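You operate a simulated robot arm through the tools that you are given. There is no shell and no other tool. Be economical: measure what you need, move in short steps, check, and stop when the job is done.

You run a simulated two-armed robot. Do the job below in one go: nothing can be reset, and whatever is moved stays where it is left.

Task
Switch the supply box off, then move the orange plug to the brass terminal and clamp it.
Fine: turn the white clamp knob back about a quarter turn to free it, only after the box is off; tighten the yellow clamp knob on it.

It is judged by the outcome, as a careful person would: the job done as asked, and still so three seconds after it is handed in. It fails if anything else is knocked over, pushed out of place, dropped, spilled or broken.

Robot
Two 7-joint arms with two-finger parallel grippers on one trunk, on a base that drives. Base frame: it is fixed to the floor where the robot stands at the start and does not move with it; the origin is under the middle of the robot, x ahead of it, y to its left, z up. Units: m, rad, N and s.
The left shoulder is at the start at [0.03, 0.119, 1.01], the right one opposite. With the tool pointing down near the work surface each hand reaches from about 0.28 to 0.68 m from the robot's upright axis, wherever it stands, measured 20 degrees to its own side. Places, roughly: brass terminal [0.5, -0.8, 0.8]; orange plug (7x5x7 cm) [0.7, -1.8, 0.8]; power block [0.7, -1.8, 0.8]; supply knob [0.5, 0.1, 0.9]; white clamp knob [0.7, -1.9, 0.8]; yellow clamp knob [0.5, -0.9, 0.8]. Payload 3.43 kg a hand.
The TCP of each hand is the grasp point between the finger pads, 0.03 m short of the fingertips. In the tool frame z runs along the fingers and y along their closing line. Largest opening 0.094 m; finger width 0.028, thickness 0.01; the body of the gripper, 0.05 by 0.096 m, starts 0.055 m behind the TCP.
Orientation is that of the tool frame in the base frame, as a unit quaternion [w, x, y, z]. With the fingers straight down and closing along the base's y, the tool's x points along the base's -x, its y along +y and its z along -z.

Tools
- The arms move only by the tool jog_arm. It takes "left_increments", "right_increments" or both (then of equal length, played together; a hand with none holds still); each is one flat list of numbers, 7 for each row, row after row: the shift along the tool's x, y, z in units of 500 mm (1.0 is 500 mm), then the turn, a rotation vector about the tool's x, y, z in units of 90 degrees (1.0 is 90 degrees), then the closure in counts, from 0 (fully open) to 255 (shut). In form: [dx, dy, dz, ax, ay, az, gripper, dx, dy, dz, ax, ay, az, gripper, ...]. A call has 1 to 20 rows; each row is the pose to reach, as a shift and turn from the pose commanded when the call began, along the tool's axes at that moment. A call with a number of a shift or a turn outside -1 to 1 is refused whole. Rows are played at 5 a second. More than 0.05 m and 0.15 rad between two rows, or a gripper value outside its range, and nothing of the call is played. Where a pose cannot be reached the arm comes as near as it can. A force on the tool above 40 N (or 10 N above the force at the start of the call, whichever is more), or a blocked arm, ends the call early, and 0.2 s more pass. The fingers move at their own pace (about 0.072 m/s each) and stop on an object; they squeeze with about 28 N. The grip force told is the motor's: it shows also when the fingers shut on nothing. Time passes only in rows, and 0.2 s behind the last, so rows that repeat a pose let the fingers close. The reply holds the time, the measured pose of the TCP, the force on the tool along the base axes, the opening and the grip force, in the units named above and with some noise, with the torque about the TCP (base axes, N m) and any sound that the robot's microphone picked up, and new pictures: "pictures" is both (left out), scene, wrist or none (wrist: the cameras of the hands that moved).
- Cameras (640 x 400 px; columns grow to the right, rows downward): "scene" is now at [0.0329, -0.0287, 1.7075]; the picture's right is [-0.43, -0.90, 0.00], its down [-0.76, 0.36, -0.55] and it looks along [0.49, -0.24, -0.84] (base axes); focal length 250 px, centre (320, 200). "left" rides on the left gripper at [0.076, -0.014, -0.102] in its tool frame; the picture's right is [0.18, 0.98, 0.00], its down [-0.75, 0.14, -0.64] and it looks along [-0.63, 0.12, 0.77] (tool axes); focal length 243 px, centre (320, 200). "right" rides on the right gripper at [0.076, 0.014, -0.102] in its tool frame; the picture's right is [-0.18, 0.98, 0.00], its down [-0.75, -0.14, -0.64] and it looks along [-0.63, -0.12, 0.77] (tool axes); focal length 243 px, centre (320, 200). There is no depth. A picture from a camera that has moved, and an enlarged one, comes with that camera's place and axes in the base frame and with its lens.
- move_column(by): slides the trunk up (or, below 0, down) by that many m; the arms and the scene camera ride with it, the base frame stays. It gives what a move gives, with no picture.
- base_move(legs): drives the robot by 1 to 6 legs, each [ahead, turn to the left] in m and rad, along the robot's own axes; the way and the turn of a leg run together, so that a leg with both is an arc; at most 1.5 m and 3.142 rad a leg. The arms and the cameras ride along, it lands a little off, and it stops where it bumps. It gives what a move gives, and a new picture of the scene camera.
- turn_head(pan, tilt): turns the head with the scene camera to pan (to the left, within 2.496 rad either way) and tilt (down, from -0.506 to 1.204), counted from straight ahead of the robot. It gives what a move gives, and a new picture of the scene camera.
- close_up(camera, box): a new picture of the part [left, top, right, bottom] of that camera's present view, enlarged. It takes no simulated time.
- finish_job(): hands the job in; it is judged then, once.

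Work in short steps. Places have to be worked out from the pictures, the camera data and where the tool is seen: move nearer, look again, correct. Check each grasp and each placing, and mend what went wrong. You have 120 turns and 260 pictures in all, those below and enlarged ones among them. Open the grippers and draw the arms clear of the work before you hand the job in, unless the task says otherwise; then end with one line.

The tools are called after ">>>" as a command line: name --argument value ..., lists and objects as JSON in quotes. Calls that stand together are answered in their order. jog_arm: Moves the arms, as the interface text tells. Its arguments: {"type":"object","properties":{"left_increments":{"type":"array"},"right_increments":{"type":"array"},"pictures":{"type":"string","enum":["both","scene","wrist","none"]}},"required":[]} The other tools are called the same way: move_column (by) slides the trunk up or down; base_move (legs) drives the base; turn_head (pan, tilt) turns the head that bears the scene camera; close_up (camera, box) takes an enlarged picture of a part of a camera's view; finish_job () hands the job in.

At the start:

```text
t: 0.0
left_ee_pos: [0.4224, -0.08, 1.135]
left_ee_rot: [0.0, 0.0, 1.0, -0.001]
left_force: [-0.1, -0.2, -0.5]
left_ft_torque: [0.03, 0.01, 0.01]
left_width: 0.0939
left_finger_force: 0.1
right_ee_pos: [0.2976, -0.3107, 1.1386]
right_ee_rot: [0.0, 0.0, 1.0, 0.0]
right_force: [1.2, 0.3, -0.1]
right_ft_torque: [-0.01, 0.0, 0.04]
right_width: 0.094
right_finger_force: 0.1
trunk travel left (down, up): [-0.275, 0.135]
robot x, y, heading: [0.0012, -0.0007, -0.004]
head pan, tilt: [-0.447, 0.993]
```

scene: 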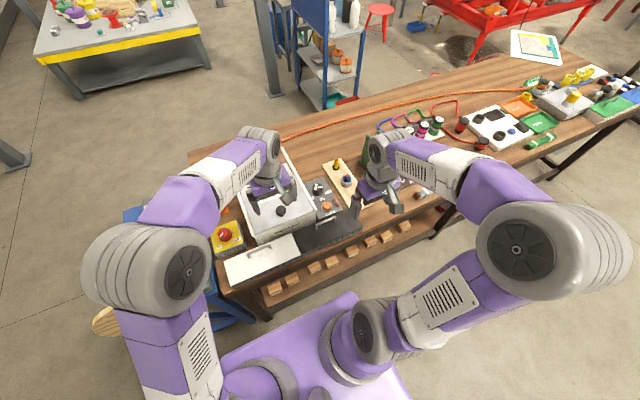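
right: 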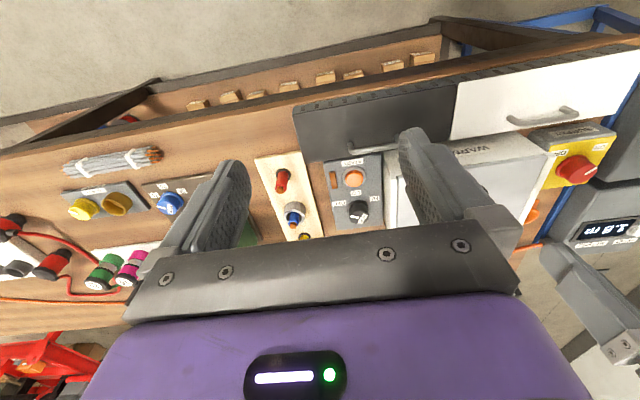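
left: 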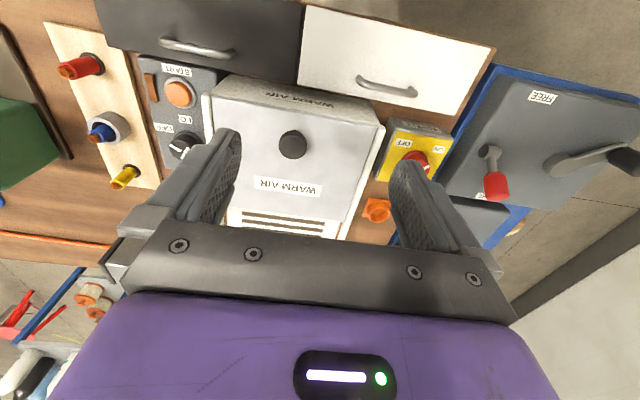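

The red knob on the yellow box near y≈0.1 seems to be the supply knob. I look closer.

>>> close_up --camera "left" --box '[340, 90, 500, 240]'

>>> close_up --camera "scene" --box '[190, 180, 350, 280]'

>>> close_up --camera "right" --box '[500, 110, 640, 260]'

>>> close_up --camera "right" --box '[40, 130, 240, 300]'

>>> close_up --camera "scene" --box '[400, 40, 640, 200]'

```text
2.67 times, centred on (420, 165) of left
camera zoom: at [0.3453, -0.0941, 1.2366], right [-0.18, 0.98, 0.0], down [0.75, 0.14, 0.64], along [0.63, 0.12, -0.77], focal length 647 px, centre (53, 293)
```

zoom: 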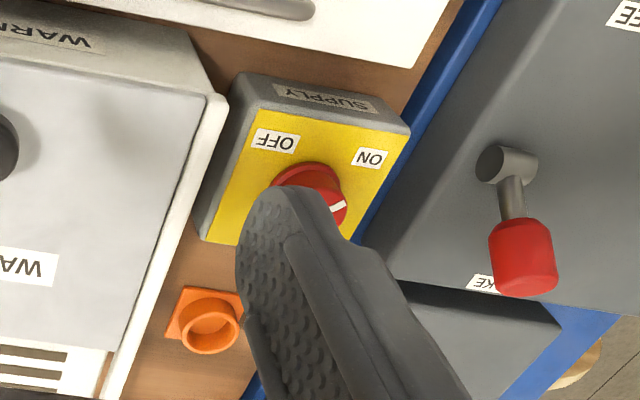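

```text
4.00 times, centred on (270, 230) of scene
camera zoom: at [0.0329, -0.0287, 1.7075], right [-0.43, -0.9, 0.0], down [-0.76, 0.36, -0.55], along [0.49, -0.24, -0.84], focal length 1002 px, centre (520, 80)
```

zoom: 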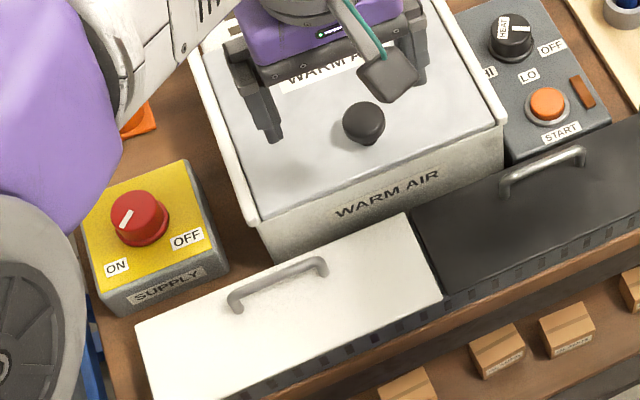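

```text
2.67 times, centred on (570, 185) of right
camera zoom: at [0.2213, -0.2971, 1.2409], right [0.18, 0.98, 0.0], down [0.75, -0.14, 0.64], along [0.63, -0.12, -0.77], focal length 647 px, centre (-347, 240)
```

zoom: 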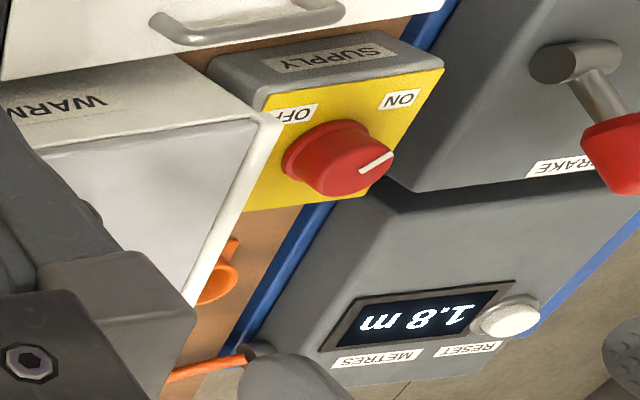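

```text
2.35 times, centred on (140, 215) of right
camera zoom: at [0.2213, -0.2971, 1.2409], right [0.18, 0.98, 0.0], down [0.75, -0.14, 0.64], along [0.63, -0.12, -0.77], focal length 571 px, centre (744, 165)
```

zoom: 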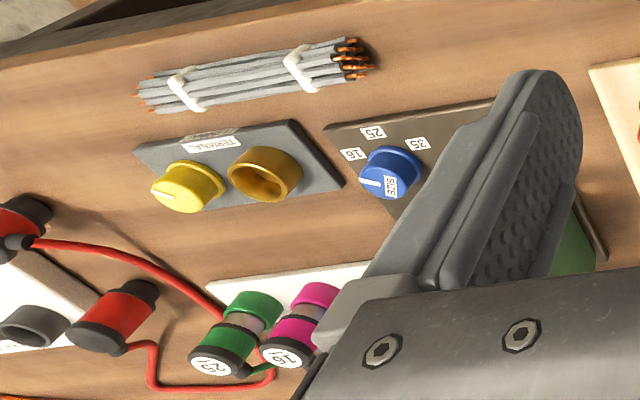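

```text
2.50 times, centred on (520, 120) of scene
camera zoom: at [0.0329, -0.0287, 1.7075], right [-0.43, -0.9, 0.0], down [-0.76, 0.36, -0.55], along [0.49, -0.24, -0.84], focal length 626 px, centre (-180, 400)
```

zoom: 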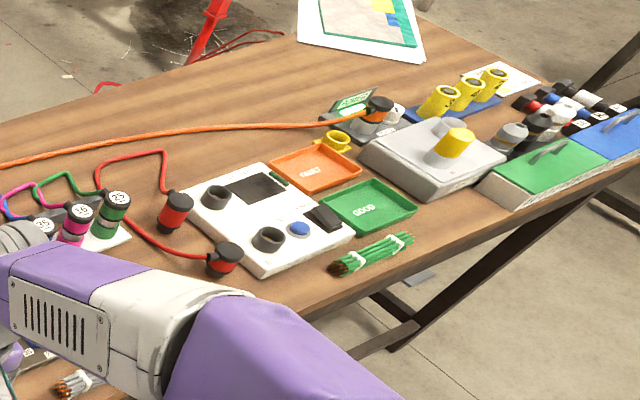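

The knob is about (0.525, 0.105, 0.875), pointer on ON; OFF is counter-clockwise seen from above. I move the left hand above it to look again.

>>> jog_arm --left_increments '[-0.035, 0.074, 0.02, 0, 0, 0, 0, -0.07, 0.148, 0.04, 0, 0, 0, 0, -0.105, 0.222, 0.06, 0, 0, 0, 0, -0.14, 0.296, 0.08, 0, 0, 0, 0, -0.175, 0.37, 0.1, 0, 0, 0, 0]'

>>> close_up --camera "left" --box '[200, 60, 440, 210]'

```text
t: 1.2
left_ee_pos: [0.5091, 0.1071, 1.0863]
left_ee_rot: [-0.001, 0.0, 1.0, 0.0]
left_force: [-0.7, 0.2, 0.7]
left_ft_torque: [-0.01, 0.0, -0.01]
left_width: 0.094
left_finger_force: 0.0
right_ee_pos: [0.2962, -0.3099, 1.138]
right_ee_rot: [-0.001, 0.0, 1.0, 0.0]
right_force: [-0.1, 0.3, 0.6]
right_ft_torque: [-0.02, 0.01, 0.02]
right_width: 0.094
right_finger_force: 0.0
trunk travel left (down, up): [-0.275, 0.135]
robot x, y, heading: [0.001, -0.0017, -0.003]
head pan, tilt: [-0.447, 0.993]
camera scene: at [0.0338, -0.0276, 1.7075], right [-0.43, -0.9, 0.0], down [-0.76, 0.36, -0.55], along [0.49, -0.24, -0.84], focal length 250 px, centre (320, 200)
camera left: at [0.4328, 0.0929, 1.1862], right [-0.18, 0.98, 0.0], down [0.75, 0.14, 0.64], along [0.63, 0.12, -0.77], focal length 243 px, centre (320, 200)
```

scene: 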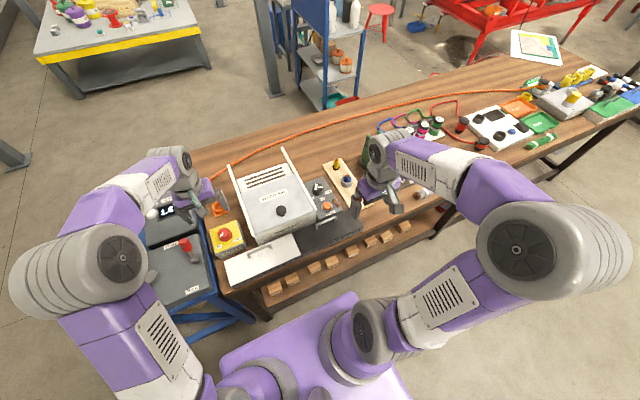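
left: 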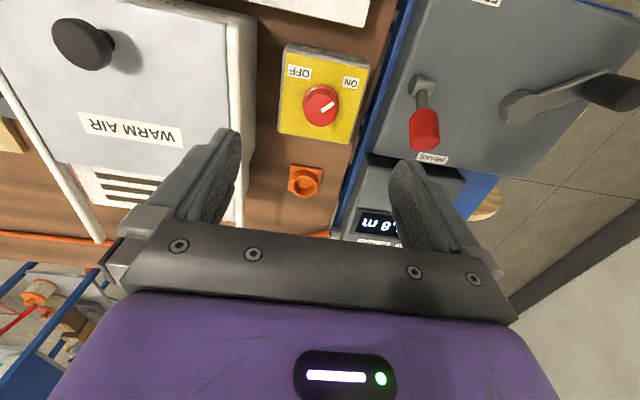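

```text
2.67 times, centred on (320, 135) of left
camera zoom: at [0.4328, 0.0929, 1.1862], right [-0.18, 0.98, 0.0], down [0.75, 0.14, 0.64], along [0.63, 0.12, -0.77], focal length 647 px, centre (320, 373)
```

zoom: 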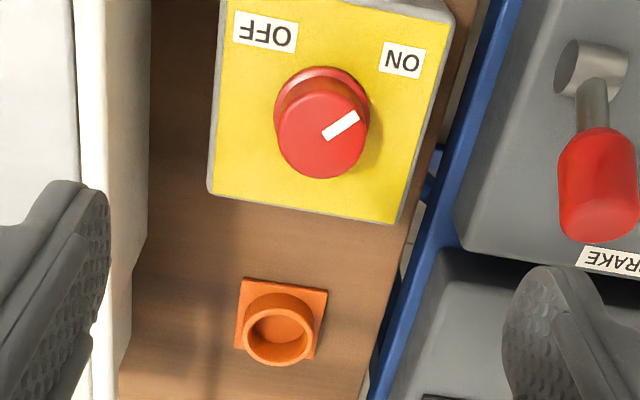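

Knob about (0.545, 0.115), height 0.84–0.88. I come lower with the hand pre-turned 45° clockwise, and look.

>>> jog_arm --left_increments '[-0.02, 0.005, 0.03, 0, 0, 0.09, 40, -0.04, 0.01, 0.06, 0, 0, 0.18, 70, -0.06, 0.015, 0.09, 0, 0, 0.27, 70, -0.07, 0.016, 0.12, 0, 0, 0.36, 70, -0.072, 0.016, 0.15, 0, 0, 0.45, 70, -0.072, 0.016, 0.18, 0, 0, 0.5, 70]' --pictures "wrist"

>>> close_up --camera "scene" --box '[150, 150, 310, 250]'

```text
t: 2.6
left_ee_pos: [0.5469, 0.1122, 0.9946]
left_ee_rot: [0.001, 0.384, 0.923, -0.001]
left_force: [-0.3, -0.6, -0.2]
left_ft_torque: [0.02, 0.02, -0.02]
left_width: 0.0684
left_finger_force: 0.0
right_ee_pos: [0.2967, -0.3108, 1.1392]
right_ee_rot: [0.001, 0.0, 1.0, 0.0]
right_force: [0.9, 0.0, 0.6]
right_ft_torque: [0.0, -0.01, 0.01]
right_width: 0.0941
right_finger_force: 0.0
trunk travel left (down, up): [-0.275, 0.135]
robot x, y, heading: [0.002, -0.002, -0.005]
head pan, tilt: [-0.447, 0.993]
camera left: at [0.4811, 0.1558, 1.097], right [0.57, 0.82, 0.0], down [0.63, -0.43, 0.64], along [0.53, -0.36, -0.77], focal length 243 px, centre (320, 200)
```

left: 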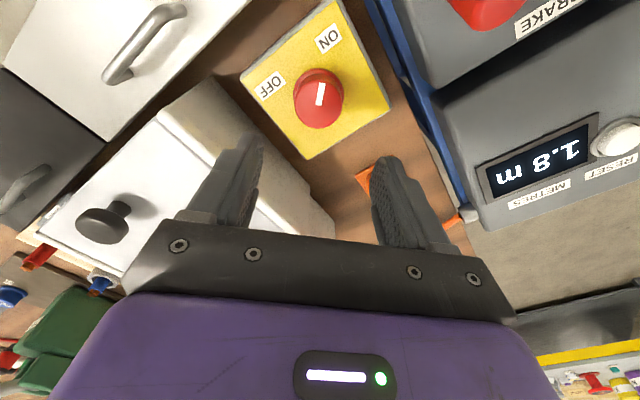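

```text
4.00 times, centred on (230, 200) of scene
camera zoom: at [0.0332, -0.0286, 1.7075], right [-0.43, -0.9, 0.0], down [-0.76, 0.36, -0.55], along [0.49, -0.24, -0.84], focal length 1002 px, centre (680, 200)
```

zoom: 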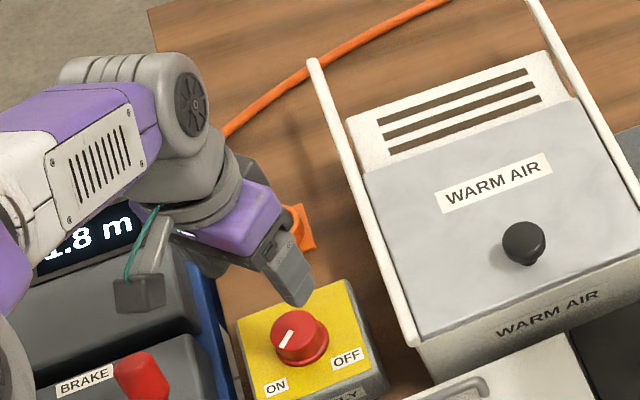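

Knob top about (0.543, 0.113, 0.855), close under the hand. I go down to TCP z≈0.87.

>>> jog_arm --left_increments '[0.003, -0.004, 0.07, 0, 0, 0, 70, 0.003, -0.004, 0.14, 0, 0, 0, 70, 0.003, -0.004, 0.2, 0, 0, 0, 70, 0.003, -0.004, 0.24, 0, 0, 0, 70]' --pictures "wrist"

>>> close_up --camera "scene" --box '[180, 190, 280, 260]'

>>> close_up --camera "left" --box '[160, 0, 480, 240]'

```text
t: 3.6
left_ee_pos: [0.5416, 0.1137, 0.8873]
left_ee_rot: [0.001, 0.383, 0.924, 0.001]
left_force: [-11.3, 4.0, 19.2]
left_ft_torque: [-0.55, 0.72, -0.42]
left_width: 0.0706
left_finger_force: 2.6
right_ee_pos: [0.2952, -0.3101, 1.1383]
right_ee_rot: [0.0, 0.0, 1.0, 0.0]
right_force: [0.1, 0.8, 0.2]
right_ft_torque: [-0.01, 0.04, -0.01]
right_width: 0.0942
right_finger_force: 0.1
trunk travel left (down, up): [-0.275, 0.135]
robot x, y, heading: [0.0013, -0.0015, 0.001]
head pan, tilt: [-0.447, 0.993]
stopped in row 4 (left hand): the force on the tool passed its limit at 57 N (the readings are from after the stop); the commanded pose is now the measured one
camera left: at [0.4771, 0.1569, 0.9886], right [0.56, 0.83, 0.0], down [0.63, -0.43, 0.64], along [0.53, -0.36, -0.77], focal length 243 px, centre (320, 200)
```

left: 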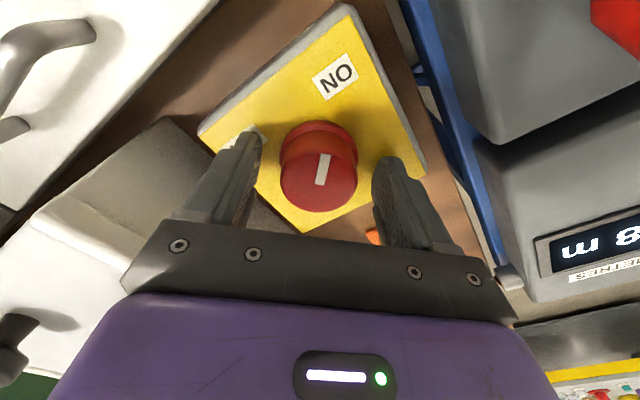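

```text
5.71 times, centred on (230, 225) of scene
camera zoom: at [0.0315, -0.0284, 1.7077], right [-0.43, -0.9, 0.0], down [-0.76, 0.36, -0.55], along [0.49, -0.24, -0.84], focal length 1432 px, centre (834, 57)
```

zoom: 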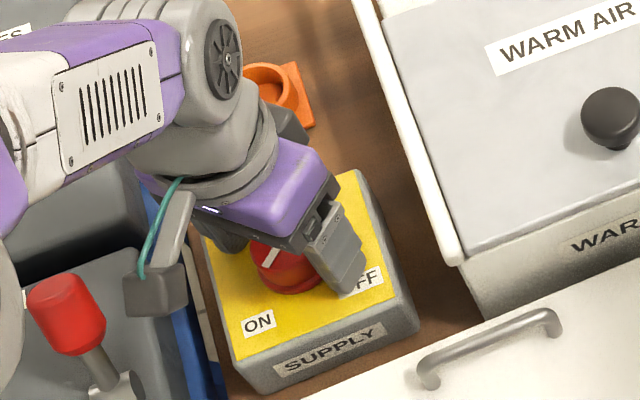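

```text
1.67 times, centred on (320, 120) of left
camera zoom: at [0.4771, 0.1569, 0.9886], right [0.56, 0.83, 0.0], down [0.63, -0.43, 0.64], along [0.53, -0.36, -0.77], focal length 404 px, centre (320, 333)
```

zoom: 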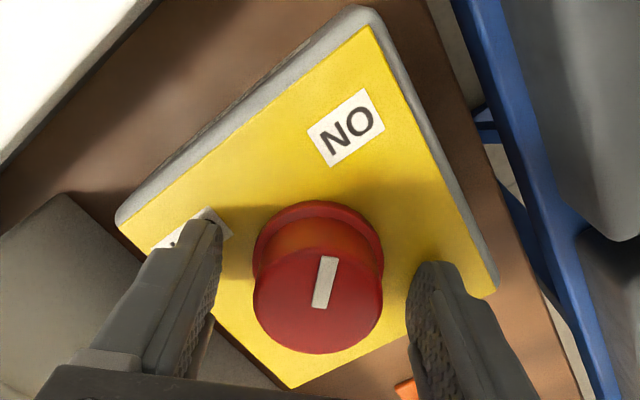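

The fingertips touched the box top (z≈0.857); the knob stands between the pads. I lift 6 mm and close on the knob.

>>> jog_arm --left_increments '[0, 0, -0.012, 0, 0, 0, 70, 0, 0, -0.012, 0, 0, 0, 120, 0, 0, -0.012, 0, 0, 0, 255, 0, 0, -0.012, 0, 0, 0, 255]' --pictures "wrist"

```text
t: 4.6
left_ee_pos: [0.5437, 0.1111, 0.8918]
left_ee_rot: [0.002, 0.382, 0.924, 0.001]
left_force: [-2.5, -2.7, -4.5]
left_ft_torque: [-0.55, -0.47, 0.03]
left_width: 0.0473
left_finger_force: 44.8
right_ee_pos: [0.2955, -0.311, 1.1386]
right_ee_rot: [-0.001, 0.0, 1.0, 0.0]
right_force: [1.1, -0.7, 0.0]
right_ft_torque: [0.02, 0.03, 0.01]
right_width: 0.0939
right_finger_force: 0.2
trunk travel left (down, up): [-0.275, 0.135]
robot x, y, heading: [0.002, 0.0041, 0.001]
head pan, tilt: [-0.447, 0.993]
camera left: at [0.4775, 0.1553, 0.9928], right [0.56, 0.83, 0.0], down [0.63, -0.43, 0.64], along [0.53, -0.36, -0.77], focal length 243 px, centre (320, 200)
```

left: 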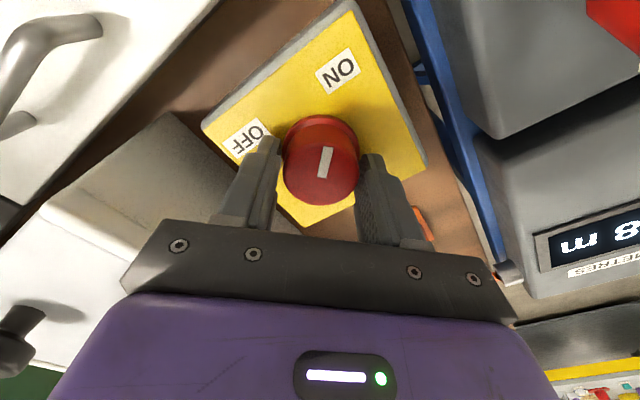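

Gripped. I turn it 90° counter-clockwise from above (tool az −1).

>>> jog_arm --left_increments '[0, 0, 0, 0, 0, -0.09, 255, 0, 0, 0, 0, 0, -0.18, 255, 0, 0, 0, 0, 0, -0.27, 255, 0, 0, 0, 0, 0, -0.36, 255, 0, 0, 0, 0, 0, -0.45, 255, 0, 0, 0, 0, 0, -0.54, 255, 0, 0, 0, 0, 0, -0.63, 255, 0, 0, 0, 0, 0, -0.72, 255, 0, 0, 0, 0, 0, -0.81, 255, 0, 0, 0, 0, 0, -0.9, 255, 0, 0, 0, 0, 0, -0.98, 255]' --pictures "wrist"

>>> close_up --camera "scene" --box '[180, 190, 280, 260]'

```text
t: 7.0
left_ee_pos: [0.542, 0.1151, 0.8922]
left_ee_rot: [0.002, -0.37, 0.929, 0.0]
left_force: [-7.1, 13.0, 6.5]
left_ft_torque: [0.44, 1.15, 0.0]
left_width: 0.0474
left_finger_force: 45.0
right_ee_pos: [0.2956, -0.3099, 1.1393]
right_ee_rot: [0.0, -0.001, 1.0, 0.001]
right_force: [0.6, -0.1, -0.1]
right_ft_torque: [-0.01, -0.02, 0.01]
right_width: 0.0937
right_finger_force: 0.0
trunk travel left (down, up): [-0.275, 0.135]
robot x, y, heading: [-0.0001, -0.0001, 0.001]
head pan, tilt: [-0.447, 0.993]
camera left: at [0.4959, 0.0525, 0.9928], right [-0.81, 0.59, 0.0], down [0.45, 0.62, 0.64], along [0.38, 0.52, -0.76], focal length 243 px, centre (320, 200)
```

left: 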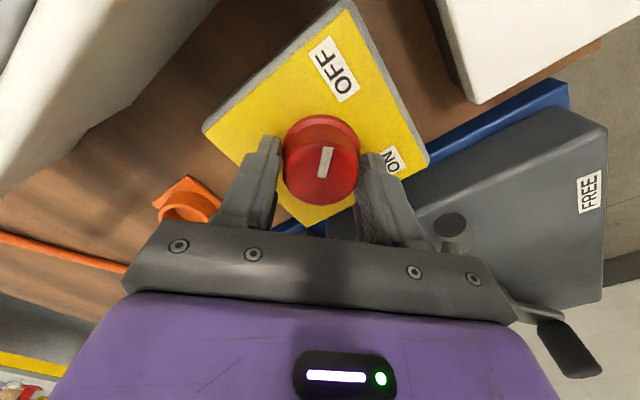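

```text
5.71 times, centred on (230, 225) of scene
camera zoom: at [0.0316, -0.0268, 1.7077], right [-0.43, -0.9, 0.0], down [-0.76, 0.36, -0.55], along [0.49, -0.24, -0.84], focal length 1432 px, centre (834, 57)
```

zoom: 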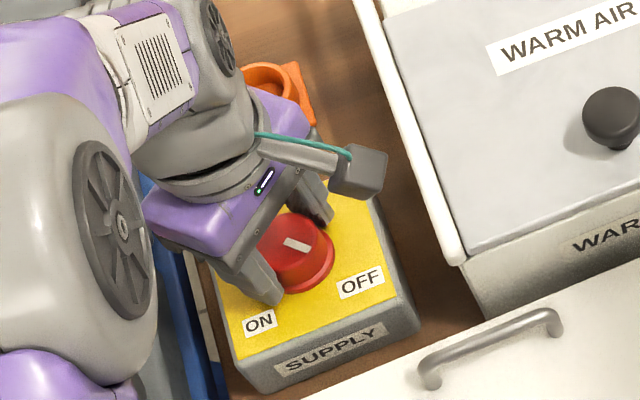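

The pointer now points at OFF as it did at ON. I open slightly and lift straight up.

>>> jog_arm --left_increments '[0, 0, 0, 0, 0, 0, 90, 0, 0, 0, 0, 0, 0, 70, 0, 0, -0.06, 0, 0, 0, 70, 0, 0, -0.14, 0, 0, 0, 70, 0, 0, -0.22, 0, 0, 0, 70]' --pictures "wrist"

>>> close_up --camera "scene" --box '[160, 190, 280, 270]'

```text
t: 8.2
left_ee_pos: [0.54, 0.1115, 1.0026]
left_ee_rot: [0.002, -0.368, 0.93, 0.0]
left_force: [0.0, 0.3, -0.4]
left_ft_torque: [0.0, -0.04, 0.04]
left_width: 0.0685
left_finger_force: 0.0
right_ee_pos: [0.296, -0.3103, 1.1397]
right_ee_rot: [0.0, 0.0, 1.0, 0.0]
right_force: [-0.5, 0.2, -0.8]
right_ft_torque: [0.01, -0.02, 0.03]
right_width: 0.0943
right_finger_force: 0.0
trunk travel left (down, up): [-0.275, 0.135]
robot x, y, heading: [-0.0017, 0.0024, -0.002]
head pan, tilt: [-0.447, 0.993]
camera left: at [0.4934, 0.0486, 1.1031], right [-0.81, 0.59, 0.0], down [0.45, 0.62, 0.64], along [0.38, 0.52, -0.77], focal length 243 px, centre (320, 200)
```

left: 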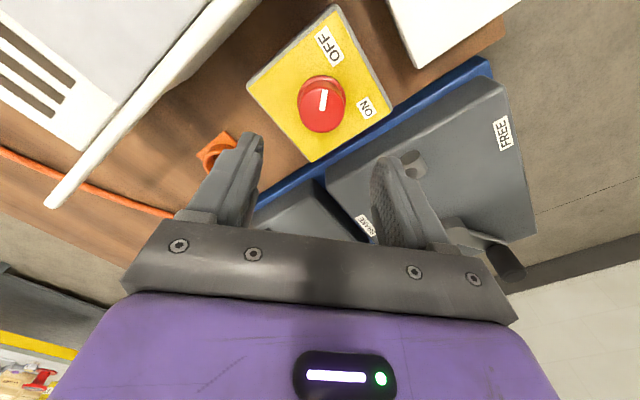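

```text
5.00 times, centred on (220, 230) of scene
camera zoom: at [0.0322, -0.0287, 1.7075], right [-0.43, -0.9, 0.0], down [-0.76, 0.36, -0.55], along [0.49, -0.24, -0.84], focal length 1253 px, centre (820, 50)
```

zoom: 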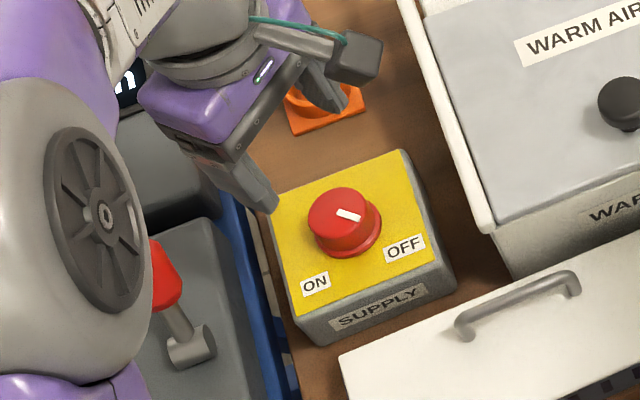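

The supply is OFF. I draw the left hand up and back to its starting height, then look round for the drive to the right.

>>> jog_arm --left_increments '[0.02, 0.02, -0.08, 0, 0, 0, 40, 0.06, 0.04, -0.15, 0, 0, 0.09, 0, 0.1, 0.06, -0.2, 0, 0, 0.18, 0, 0.15, 0.09, -0.25, 0, 0, 0.27, 0, 0.2, 0.12, -0.26, 0, 0, 0.36, 0, 0.246, 0.147, -0.27, 0, 0, 0.45, 0]' --pictures "none"

>>> turn_head --pan -1.4 --tilt 0.7

```text
t: 9.6
left_ee_pos: [0.4022, 0.0828, 1.1347]
left_ee_rot: [0.002, -0.023, 1.0, 0.0]
left_force: [0.2, 0.0, 0.3]
left_ft_torque: [0.01, -0.01, -0.02]
left_width: 0.0941
left_finger_force: 0.1
right_ee_pos: [0.2945, -0.3107, 1.1382]
right_ee_rot: [0.0, 0.0, 1.0, 0.0]
right_force: [0.1, 0.5, 0.5]
right_ft_torque: [-0.03, 0.02, 0.01]
right_width: 0.0942
right_finger_force: 0.0
trunk travel left (down, up): [-0.275, 0.135]
robot x, y, heading: [0.0025, -0.0028, 0.003]
head pan, tilt: [-0.447, 0.993]
```

```text
t: 10.8
left_ee_pos: [0.4029, 0.0836, 1.1358]
left_ee_rot: [0.002, -0.024, 1.0, 0.0]
left_force: [0.7, 1.0, -0.4]
left_ft_torque: [0.0, 0.0, 0.0]
left_width: 0.0939
left_finger_force: 0.1
right_ee_pos: [0.2973, -0.3099, 1.1381]
right_ee_rot: [0.0, 0.0, 1.0, 0.0]
right_force: [0.1, -0.8, 0.8]
right_ft_torque: [0.02, -0.01, 0.02]
right_width: 0.0939
right_finger_force: 0.1
trunk travel left (down, up): [-0.275, 0.135]
robot x, y, heading: [0.0017, 0.0028, -0.002]
head pan, tilt: [-1.4, 0.7]
camera scene: at [-0.0156, -0.082, 1.7303], right [-0.99, -0.17, 0.0], down [-0.11, 0.63, -0.76], along [0.13, -0.75, -0.64], focal length 250 px, centre (320, 200)
```

scene: 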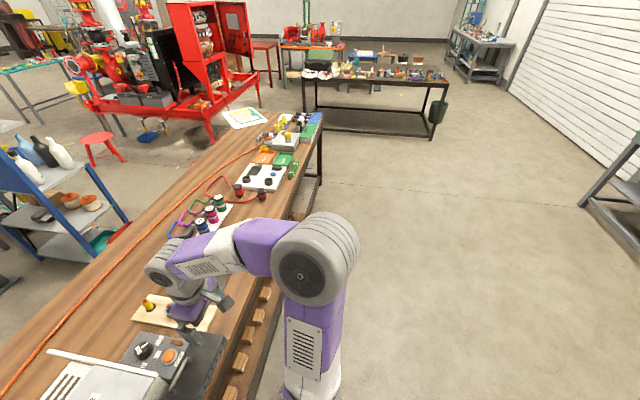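

The floor along the table is clear. I back off slightly, turn right, drive along, and turn back.

>>> base_move --legs '[[-0.1, 0], [0, -1.571], [1.0, 0], [0.68, 0], [0, 1.571]]'

>>> turn_head --pan -0.2 --tilt 0.8

```text
t: 27.9
left_ee_pos: [0.2526, -1.5966, 1.1343]
left_ee_rot: [0.002, -0.018, 1.0, 0.0]
left_force: [1.6, 0.5, -0.2]
left_ft_torque: [-0.03, -0.01, -0.03]
left_width: 0.0941
left_finger_force: 0.0
right_ee_pos: [0.141, -1.9889, 1.1386]
right_ee_rot: [0.0, 0.006, 1.0, 0.0]
right_force: [-0.3, 0.3, -0.1]
right_ft_torque: [0.0, 0.0, -0.02]
right_width: 0.094
right_finger_force: 0.0
trunk travel left (down, up): [-0.275, 0.135]
robot x, y, heading: [-0.1519, -1.6764, -0.01]
head pan, tilt: [-1.4, 0.7]
camera scene: at [-0.1677, -1.757, 1.7304], right [-0.99, -0.16, 0.0], down [-0.1, 0.64, -0.77], along [0.12, -0.76, -0.64], focal length 250 px, centre (320, 200)
```

scene: 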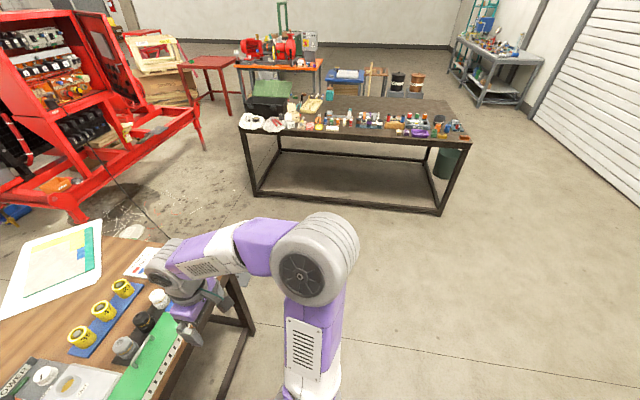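

```text
t: 29.3
left_ee_pos: [0.253, -1.5963, 1.1342]
left_ee_rot: [0.002, -0.019, 1.0, 0.0]
left_force: [-0.3, -0.3, -0.3]
left_ft_torque: [-0.01, 0.01, 0.01]
left_width: 0.0939
left_finger_force: 0.0
right_ee_pos: [0.142, -1.9901, 1.1379]
right_ee_rot: [0.0, 0.005, 1.0, 0.0]
right_force: [0.0, -0.2, 0.5]
right_ft_torque: [-0.01, 0.04, 0.0]
right_width: 0.0944
right_finger_force: 0.2
trunk travel left (down, up): [-0.275, 0.135]
robot x, y, heading: [-0.1502, -1.6767, -0.01]
head pan, tilt: [-0.201, 0.799]
camera scene: at [-0.1025, -1.6902, 1.7221], right [-0.21, -0.98, 0.0], down [-0.7, 0.15, -0.7], along [0.68, -0.15, -0.72], focal length 250 px, centre (320, 200)
```

scene: 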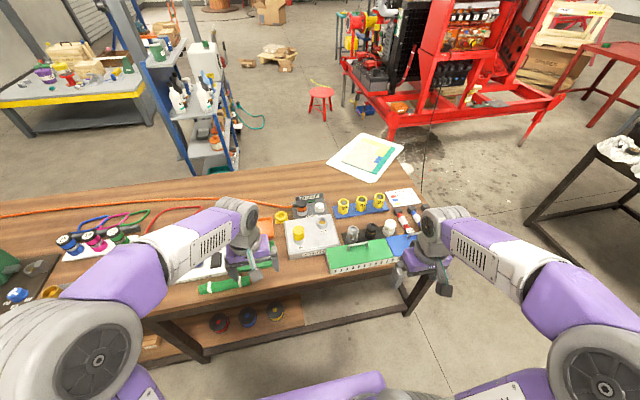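

>>> close_up --camera "scene" --box '[240, 170, 420, 280]'

>>> close_up --camera "left" --box '[0, 0, 640, 240]'

```text
3.56 times, centred on (330, 225) of scene
camera zoom: at [-0.1025, -1.6902, 1.7221], right [-0.21, -0.98, 0.0], down [-0.7, 0.15, -0.7], along [0.68, -0.15, -0.72], focal length 891 px, centre (284, 111)
```

zoom: 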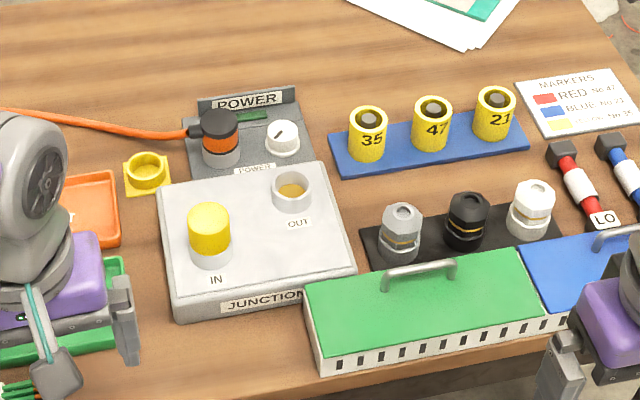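

```text
1.00 times, centred on (320, 120) of left (not enlarged: the box is as wide or as high as the picture)
camera zoom: at [0.1759, -1.6139, 1.2361], right [-0.22, 0.98, 0.0], down [0.75, 0.17, 0.64], along [0.63, 0.14, -0.76], focal length 243 px, centre (320, 280)
```

zoom: 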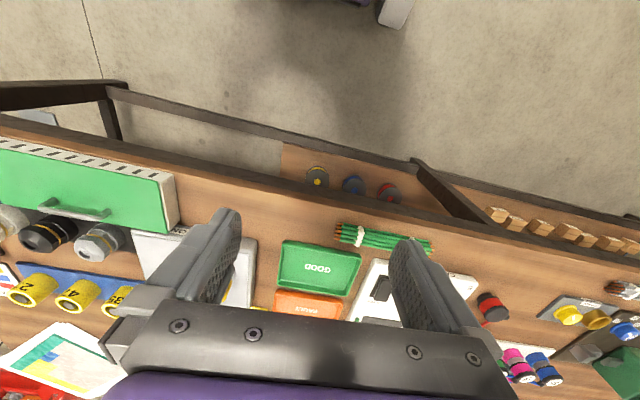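

The plug sits in the POWER block at about (0.71,-1.78) with the cable leaving to +y; the white knob is at about (0.70,-1.87). I drive 0.22 m nearer.

>>> base_move --legs '[[0.22, 0.01]]'

>>> close_up --camera "scene" --box '[240, 190, 440, 310]'

```text
t: 31.0
left_ee_pos: [0.4738, -1.5925, 1.1353]
left_ee_rot: [0.002, -0.025, 1.0, 0.0]
left_force: [-0.3, 0.2, -0.2]
left_ft_torque: [0.02, -0.01, 0.0]
left_width: 0.0939
left_finger_force: 0.1
right_ee_pos: [0.3691, -1.986, 1.1387]
right_ee_rot: [0.001, -0.001, 1.0, -0.001]
right_force: [0.2, 1.0, -0.4]
right_ft_torque: [0.01, 0.03, -0.06]
right_width: 0.0939
right_finger_force: 0.2
trunk travel left (down, up): [-0.275, 0.135]
robot x, y, heading: [0.0702, -1.6759, 0.005]
head pan, tilt: [-0.201, 0.799]
camera scene: at [0.1208, -1.6904, 1.7221], right [-0.2, -0.98, 0.0], down [-0.7, 0.14, -0.7], along [0.68, -0.14, -0.72], focal length 250 px, centre (320, 200)
```

scene: 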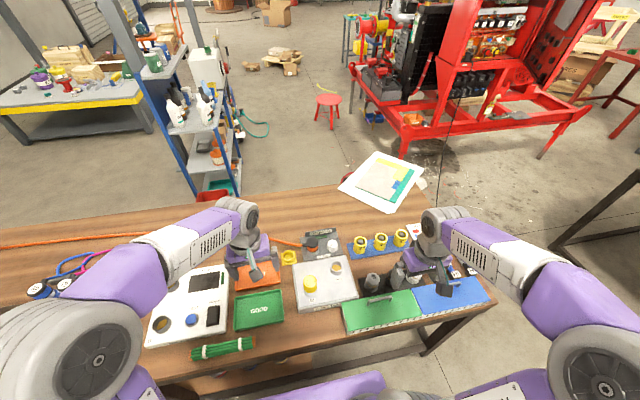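

```text
3.20 times, centred on (340, 250) of scene
camera zoom: at [0.1208, -1.6904, 1.7221], right [-0.2, -0.98, 0.0], down [-0.7, 0.14, -0.7], along [0.68, -0.14, -0.72], focal length 802 px, centre (256, 40)
```

zoom: 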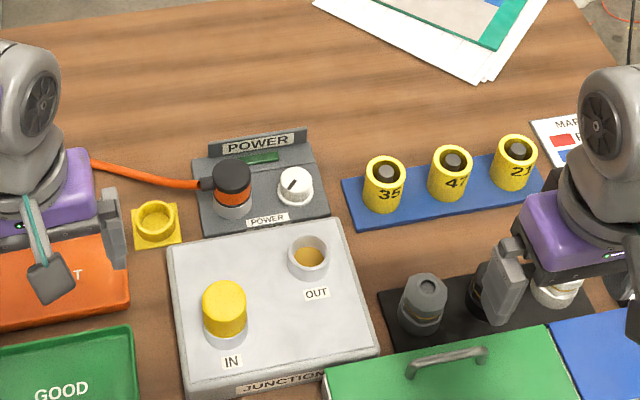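

White knob at about (0.703,-1.865). I bring the right hand above and behind it to look.

>>> jog_arm --right_increments '[-0.08, 0.03, 0, 0, 0, 0, 0, -0.16, 0.06, 0, 0, 0, 0, 0, -0.24, 0.09, 0.03, 0, 0, 0, 0, -0.32, 0.12, 0.06, 0, 0, 0, 0, -0.4, 0.15, 0.1, 0, 0, 0, 0, -0.48, 0.18, 0.13, 0, 0, 0, 0, -0.56, 0.21, 0.16, 0, 0, 0, 0, -0.63, 0.235, 0.19, 0, 0, 0, 0, -0.65, 0.24, 0.21, 0, 0, 0, 0]' --pictures "wrist"

>>> close_up --camera "right" --box '[200, 60, 440, 210]'

```text
t: 33.0
left_ee_pos: [0.4739, -1.5923, 1.1346]
left_ee_rot: [0.001, -0.024, 1.0, 0.0]
left_force: [0.2, -0.1, 0.1]
left_ft_torque: [0.02, 0.01, 0.02]
left_width: 0.0939
left_finger_force: 0.1
right_ee_pos: [0.6926, -1.8659, 1.0341]
right_ee_rot: [-0.001, -0.002, 1.0, 0.001]
right_force: [-1.2, 0.5, 0.2]
right_ft_torque: [0.02, -0.03, -0.03]
right_width: 0.0939
right_finger_force: 0.1
trunk travel left (down, up): [-0.275, 0.135]
robot x, y, heading: [0.0727, -1.6764, 0.004]
head pan, tilt: [-0.201, 0.799]
camera right: at [0.6184, -1.8516, 1.136], right [0.18, 0.98, 0.0], down [0.75, -0.14, 0.64], along [0.63, -0.12, -0.77], focal length 243 px, centre (320, 200)
```

right: 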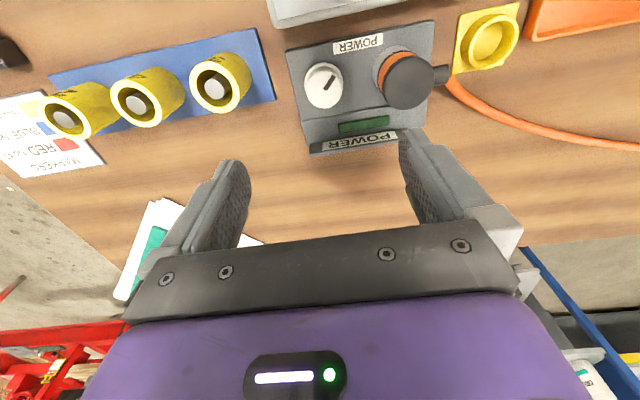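

```text
2.67 times, centred on (320, 135) of right
camera zoom: at [0.6184, -1.8516, 1.136], right [0.18, 0.98, 0.0], down [0.75, -0.14, 0.64], along [0.63, -0.12, -0.77], focal length 647 px, centre (320, 373)
```

zoom: 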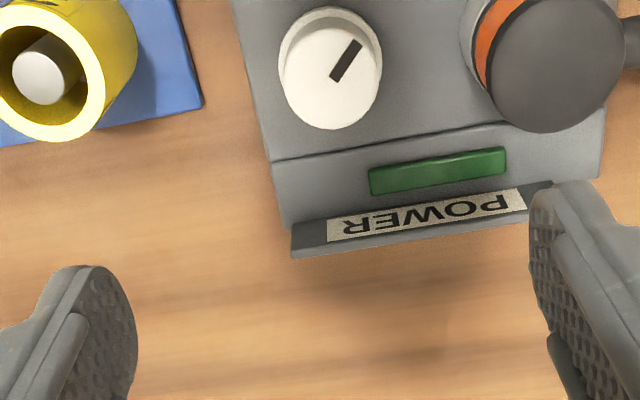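

Knob centre ≈(0.70,-1.864), top ≈0.83; loosening is counter-clockwise. I pre-turn 45° clockwise, narrow the fingers and come down to z≈0.88.

>>> jog_arm --right_increments '[-0.015, 0.004, 0.03, 0, 0, 0.09, 60, -0.015, 0.004, 0.1, 0, 0, 0.18, 100, -0.015, 0.004, 0.17, 0, 0, 0.27, 100, -0.015, 0.004, 0.22, 0, 0, 0.36, 100, -0.015, 0.004, 0.27, 0, 0, 0.45, 100, -0.015, 0.004, 0.31, 0, 0, 0.5, 100]' --pictures "wrist"

>>> close_up --camera "scene" --box '[270, 200, 390, 280]'

```text
t: 34.4
left_ee_pos: [0.4733, -1.5921, 1.1349]
left_ee_rot: [0.001, -0.025, 1.0, 0.001]
left_force: [0.0, -0.4, 0.6]
left_ft_torque: [0.01, -0.04, -0.01]
left_width: 0.094
left_finger_force: 0.0
right_ee_pos: [0.7008, -1.8639, 0.878]
right_ee_rot: [0.0, 0.383, 0.924, 0.0]
right_force: [0.1, 0.2, 0.3]
right_ft_torque: [0.0, -0.03, -0.06]
right_width: 0.0571
right_finger_force: 0.0
trunk travel left (down, up): [-0.275, 0.135]
robot x, y, heading: [0.0675, -1.6768, 0.002]
head pan, tilt: [-0.201, 0.799]
camera right: at [0.6578, -1.8001, 0.9806], right [0.83, 0.56, 0.0], down [0.43, -0.63, 0.64], along [0.36, -0.53, -0.77], focal length 243 px, centre (320, 200)
```

right: 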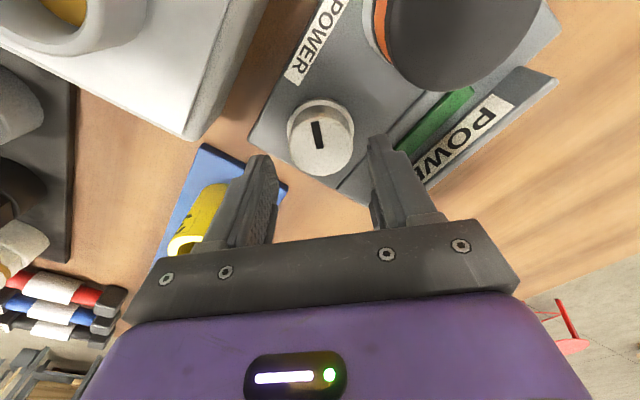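

```text
5.00 times, centred on (330, 240) of scene
camera zoom: at [0.1203, -1.6904, 1.7221], right [-0.2, -0.98, 0.0], down [-0.7, 0.14, -0.7], along [0.68, -0.14, -0.72], focal length 1253 px, centre (270, 0)
```

zoom: 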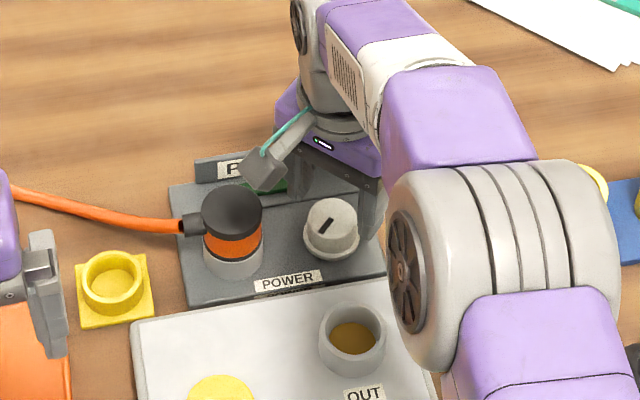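

Aligned; knob top ≈0.82. I descend slowly to TCP z≈0.832.

>>> jog_arm --right_increments '[0, 0, 0.03, 0, 0, 0, 100, 0, 0, 0.06, 0, 0, 0, 100, 0, 0, 0.08, 0, 0, 0, 100, 0, 0, 0.092, 0, 0, 0, 100]' --pictures "wrist"

>>> close_up --camera "scene" --box '[270, 200, 390, 280]'

```text
t: 35.4
left_ee_pos: [0.4721, -1.5913, 1.1357]
left_ee_rot: [0.003, -0.025, 1.0, 0.0]
left_force: [-0.3, -0.5, -0.3]
left_ft_torque: [-0.04, 0.02, 0.03]
left_width: 0.094
left_finger_force: 0.1
right_ee_pos: [0.7018, -1.8615, 0.8425]
right_ee_rot: [0.003, 0.382, 0.924, 0.001]
right_force: [-15.5, 2.8, 21.4]
right_ft_torque: [-0.26, 1.2, -0.31]
right_width: 0.0616
right_finger_force: 4.1
trunk travel left (down, up): [-0.275, 0.135]
robot x, y, heading: [0.0719, -1.6775, -0.0]
head pan, tilt: [-0.201, 0.799]
stopped in row 4 (right hand): the force on the tool passed its limit at 42 N (the readings are from after the stop); the commanded pose is now the measured one
camera right: at [0.6589, -1.7987, 0.944], right [0.82, 0.57, 0.01], down [0.43, -0.63, 0.65], along [0.37, -0.53, -0.76], focal length 243 px, centre (320, 200)
```

right: 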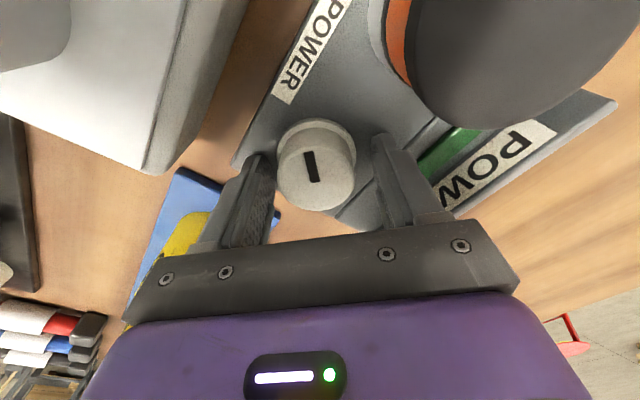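

```text
5.00 times, centred on (330, 240) of scene
camera zoom: at [0.1168, -1.6893, 1.7223], right [-0.2, -0.98, 0.0], down [-0.7, 0.14, -0.7], along [0.68, -0.14, -0.72], focal length 1253 px, centre (270, 0)
```

zoom: 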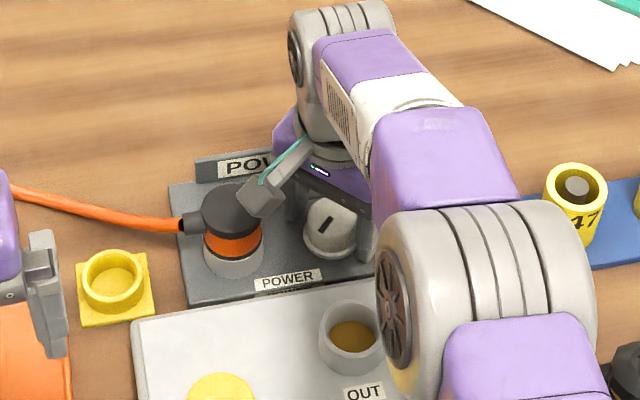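

Tips touched the block (tip z≈0.812) with the knob between the pads. I lift 4 mm and close.

>>> jog_arm --right_increments '[0, 0, -0.009, 0, 0, 0, 100, 0, 0, -0.009, 0, 0, 0, 150, 0, 0, -0.009, 0, 0, 0, 255, 0, 0, -0.009, 0, 0, 0, 255]' --pictures "wrist"

```text
t: 36.4
left_ee_pos: [0.4743, -1.5947, 1.1342]
left_ee_rot: [0.002, -0.025, 1.0, 0.001]
left_force: [-0.9, -0.3, 0.1]
left_ft_torque: [0.0, 0.01, 0.0]
left_width: 0.0938
left_finger_force: 0.1
right_ee_pos: [0.7044, -1.8672, 0.8412]
right_ee_rot: [0.005, 0.382, 0.924, 0.0]
right_force: [-2.8, -9.0, -9.8]
right_ft_torque: [-1.02, -1.01, 0.08]
right_width: 0.0477
right_finger_force: 44.8
trunk travel left (down, up): [-0.275, 0.135]
robot x, y, heading: [0.0688, -1.6734, 0.004]
head pan, tilt: [-0.201, 0.799]
camera right: at [0.6607, -1.8024, 0.9438], right [0.82, 0.57, 0.0], down [0.43, -0.63, 0.65], along [0.37, -0.53, -0.76], focal length 243 px, centre (320, 200)
```

right: 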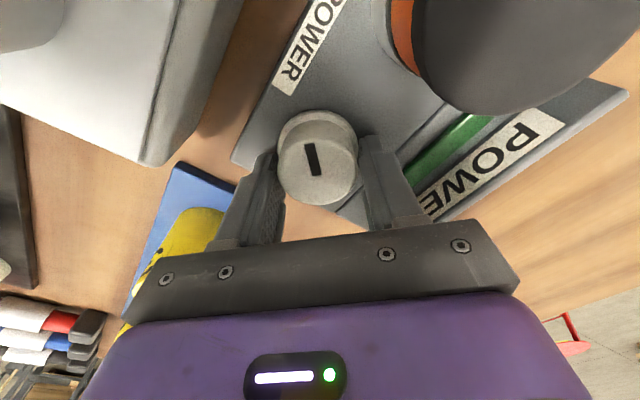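

Gripped. Quarter turn counter-clockwise.

>>> jog_arm --right_increments '[0, 0, 0, 0, 0, -0.09, 255, 0, 0, 0, 0, 0, -0.18, 255, 0, 0, 0, 0, 0, -0.27, 255, 0, 0, 0, 0, 0, -0.36, 255, 0, 0, 0, 0, 0, -0.45, 255, 0, 0, 0, 0, 0, -0.54, 255, 0, 0, 0, 0, 0, -0.63, 255, 0, 0, 0, 0, 0, -0.72, 255, 0, 0, 0, 0, 0, -0.81, 255, 0, 0, 0, 0, 0, -0.9, 255, 0, 0, 0, 0, 0, -0.99, 255]' --pictures "both"

>>> close_up --camera "scene" --box '[270, 200, 390, 280]'

```text
t: 38.8
left_ee_pos: [0.4748, -1.5894, 1.1331]
left_ee_rot: [0.0, -0.026, 1.0, -0.001]
left_force: [-0.7, 0.8, -0.4]
left_ft_torque: [-0.01, -0.01, 0.0]
left_width: 0.094
left_finger_force: 0.1
right_ee_pos: [0.7047, -1.8576, 0.8424]
right_ee_rot: [0.004, -0.377, 0.926, 0.002]
right_force: [0.3, 31.8, -14.1]
right_ft_torque: [0.47, -0.2, -0.57]
right_width: 0.0476
right_finger_force: 44.9
trunk travel left (down, up): [-0.275, 0.135]
robot x, y, heading: [0.0717, -1.6759, 0.002]
head pan, tilt: [-0.201, 0.799]
camera scene: at [0.1217, -1.6863, 1.7221], right [-0.2, -0.98, 0.0], down [-0.7, 0.14, -0.7], along [0.68, -0.14, -0.72], focal length 250 px, centre (320, 200)
camera right: at [0.6405, -1.9008, 0.9439], right [-0.56, 0.83, 0.0], down [0.63, 0.42, 0.65], along [0.54, 0.36, -0.76], focal length 243 px, centre (320, 200)
```

scene: 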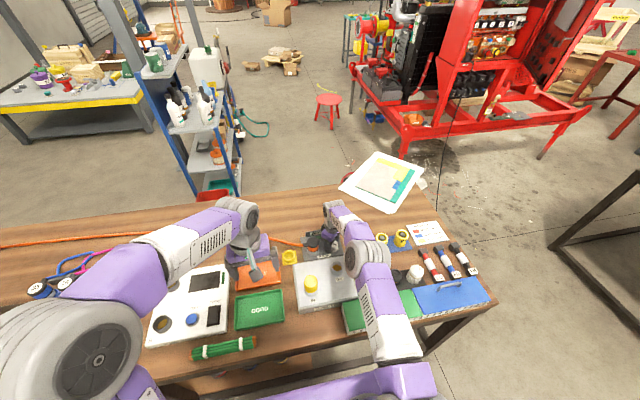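
right: 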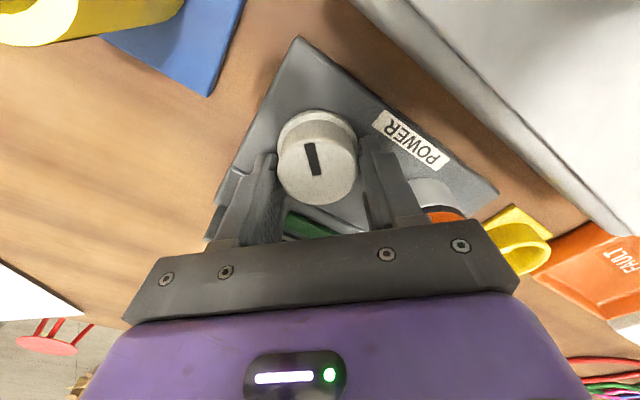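

```text
5.00 times, centred on (330, 240) of scene
camera zoom: at [0.1217, -1.6863, 1.7221], right [-0.2, -0.98, 0.0], down [-0.7, 0.14, -0.7], along [0.68, -0.14, -0.72], focal length 1253 px, centre (270, 0)
```

zoom: 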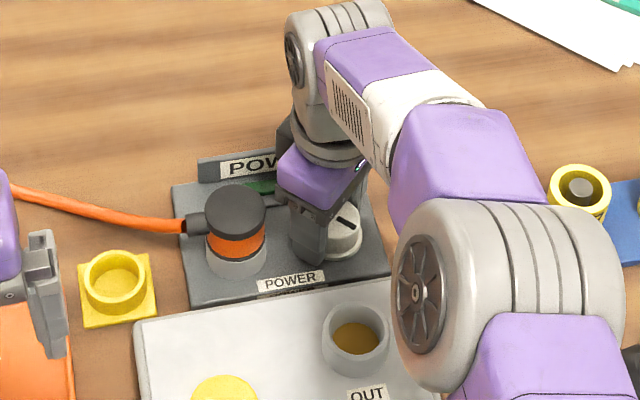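

The knob followed a quarter turn. I open modestly and rise.

>>> jog_arm --right_increments '[0, 0, 0, 0, 0, 0, 110, 0, 0, 0, 0, 0, 0, 105, 0, 0, -0.06, 0, 0, 0, 105, 0, 0, -0.15, 0, 0, 0, 105, 0, 0, -0.24, 0, 0, 0, 50, 0, 0, -0.3, 0, 0, 0, 0]' --pictures "wrist"

>>> close_up --camera "scene" --box '[270, 200, 390, 280]'

```text
t: 40.2
left_ee_pos: [0.4742, -1.5913, 1.135]
left_ee_rot: [0.001, -0.024, 1.0, 0.0]
left_force: [1.1, -0.4, 0.7]
left_ft_torque: [0.01, 0.01, 0.05]
left_width: 0.0943
left_finger_force: 0.1
right_ee_pos: [0.7023, -1.8645, 0.9927]
right_ee_rot: [0.004, -0.376, 0.926, -0.003]
right_force: [-0.3, 0.0, 0.5]
right_ft_torque: [-0.02, 0.0, 0.02]
right_width: 0.0938
right_finger_force: 0.1
trunk travel left (down, up): [-0.275, 0.135]
robot x, y, heading: [0.0705, -1.6748, -0.002]
head pan, tilt: [-0.201, 0.799]
camera right: at [0.6386, -1.9066, 1.0952], right [-0.55, 0.83, -0.01], down [0.63, 0.42, 0.65], along [0.54, 0.35, -0.76], focal length 243 px, centre (320, 200)
```

right: 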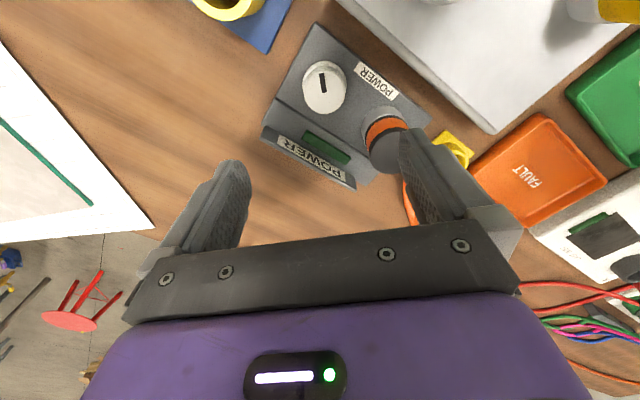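

```text
5.00 times, centred on (330, 240) of scene
camera zoom: at [0.1195, -1.6904, 1.7221], right [-0.2, -0.98, 0.0], down [-0.7, 0.14, -0.7], along [0.68, -0.14, -0.72], focal length 1253 px, centre (270, 0)
```

zoom: 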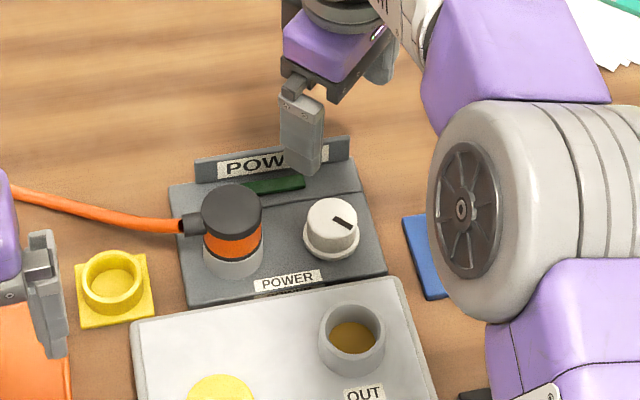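

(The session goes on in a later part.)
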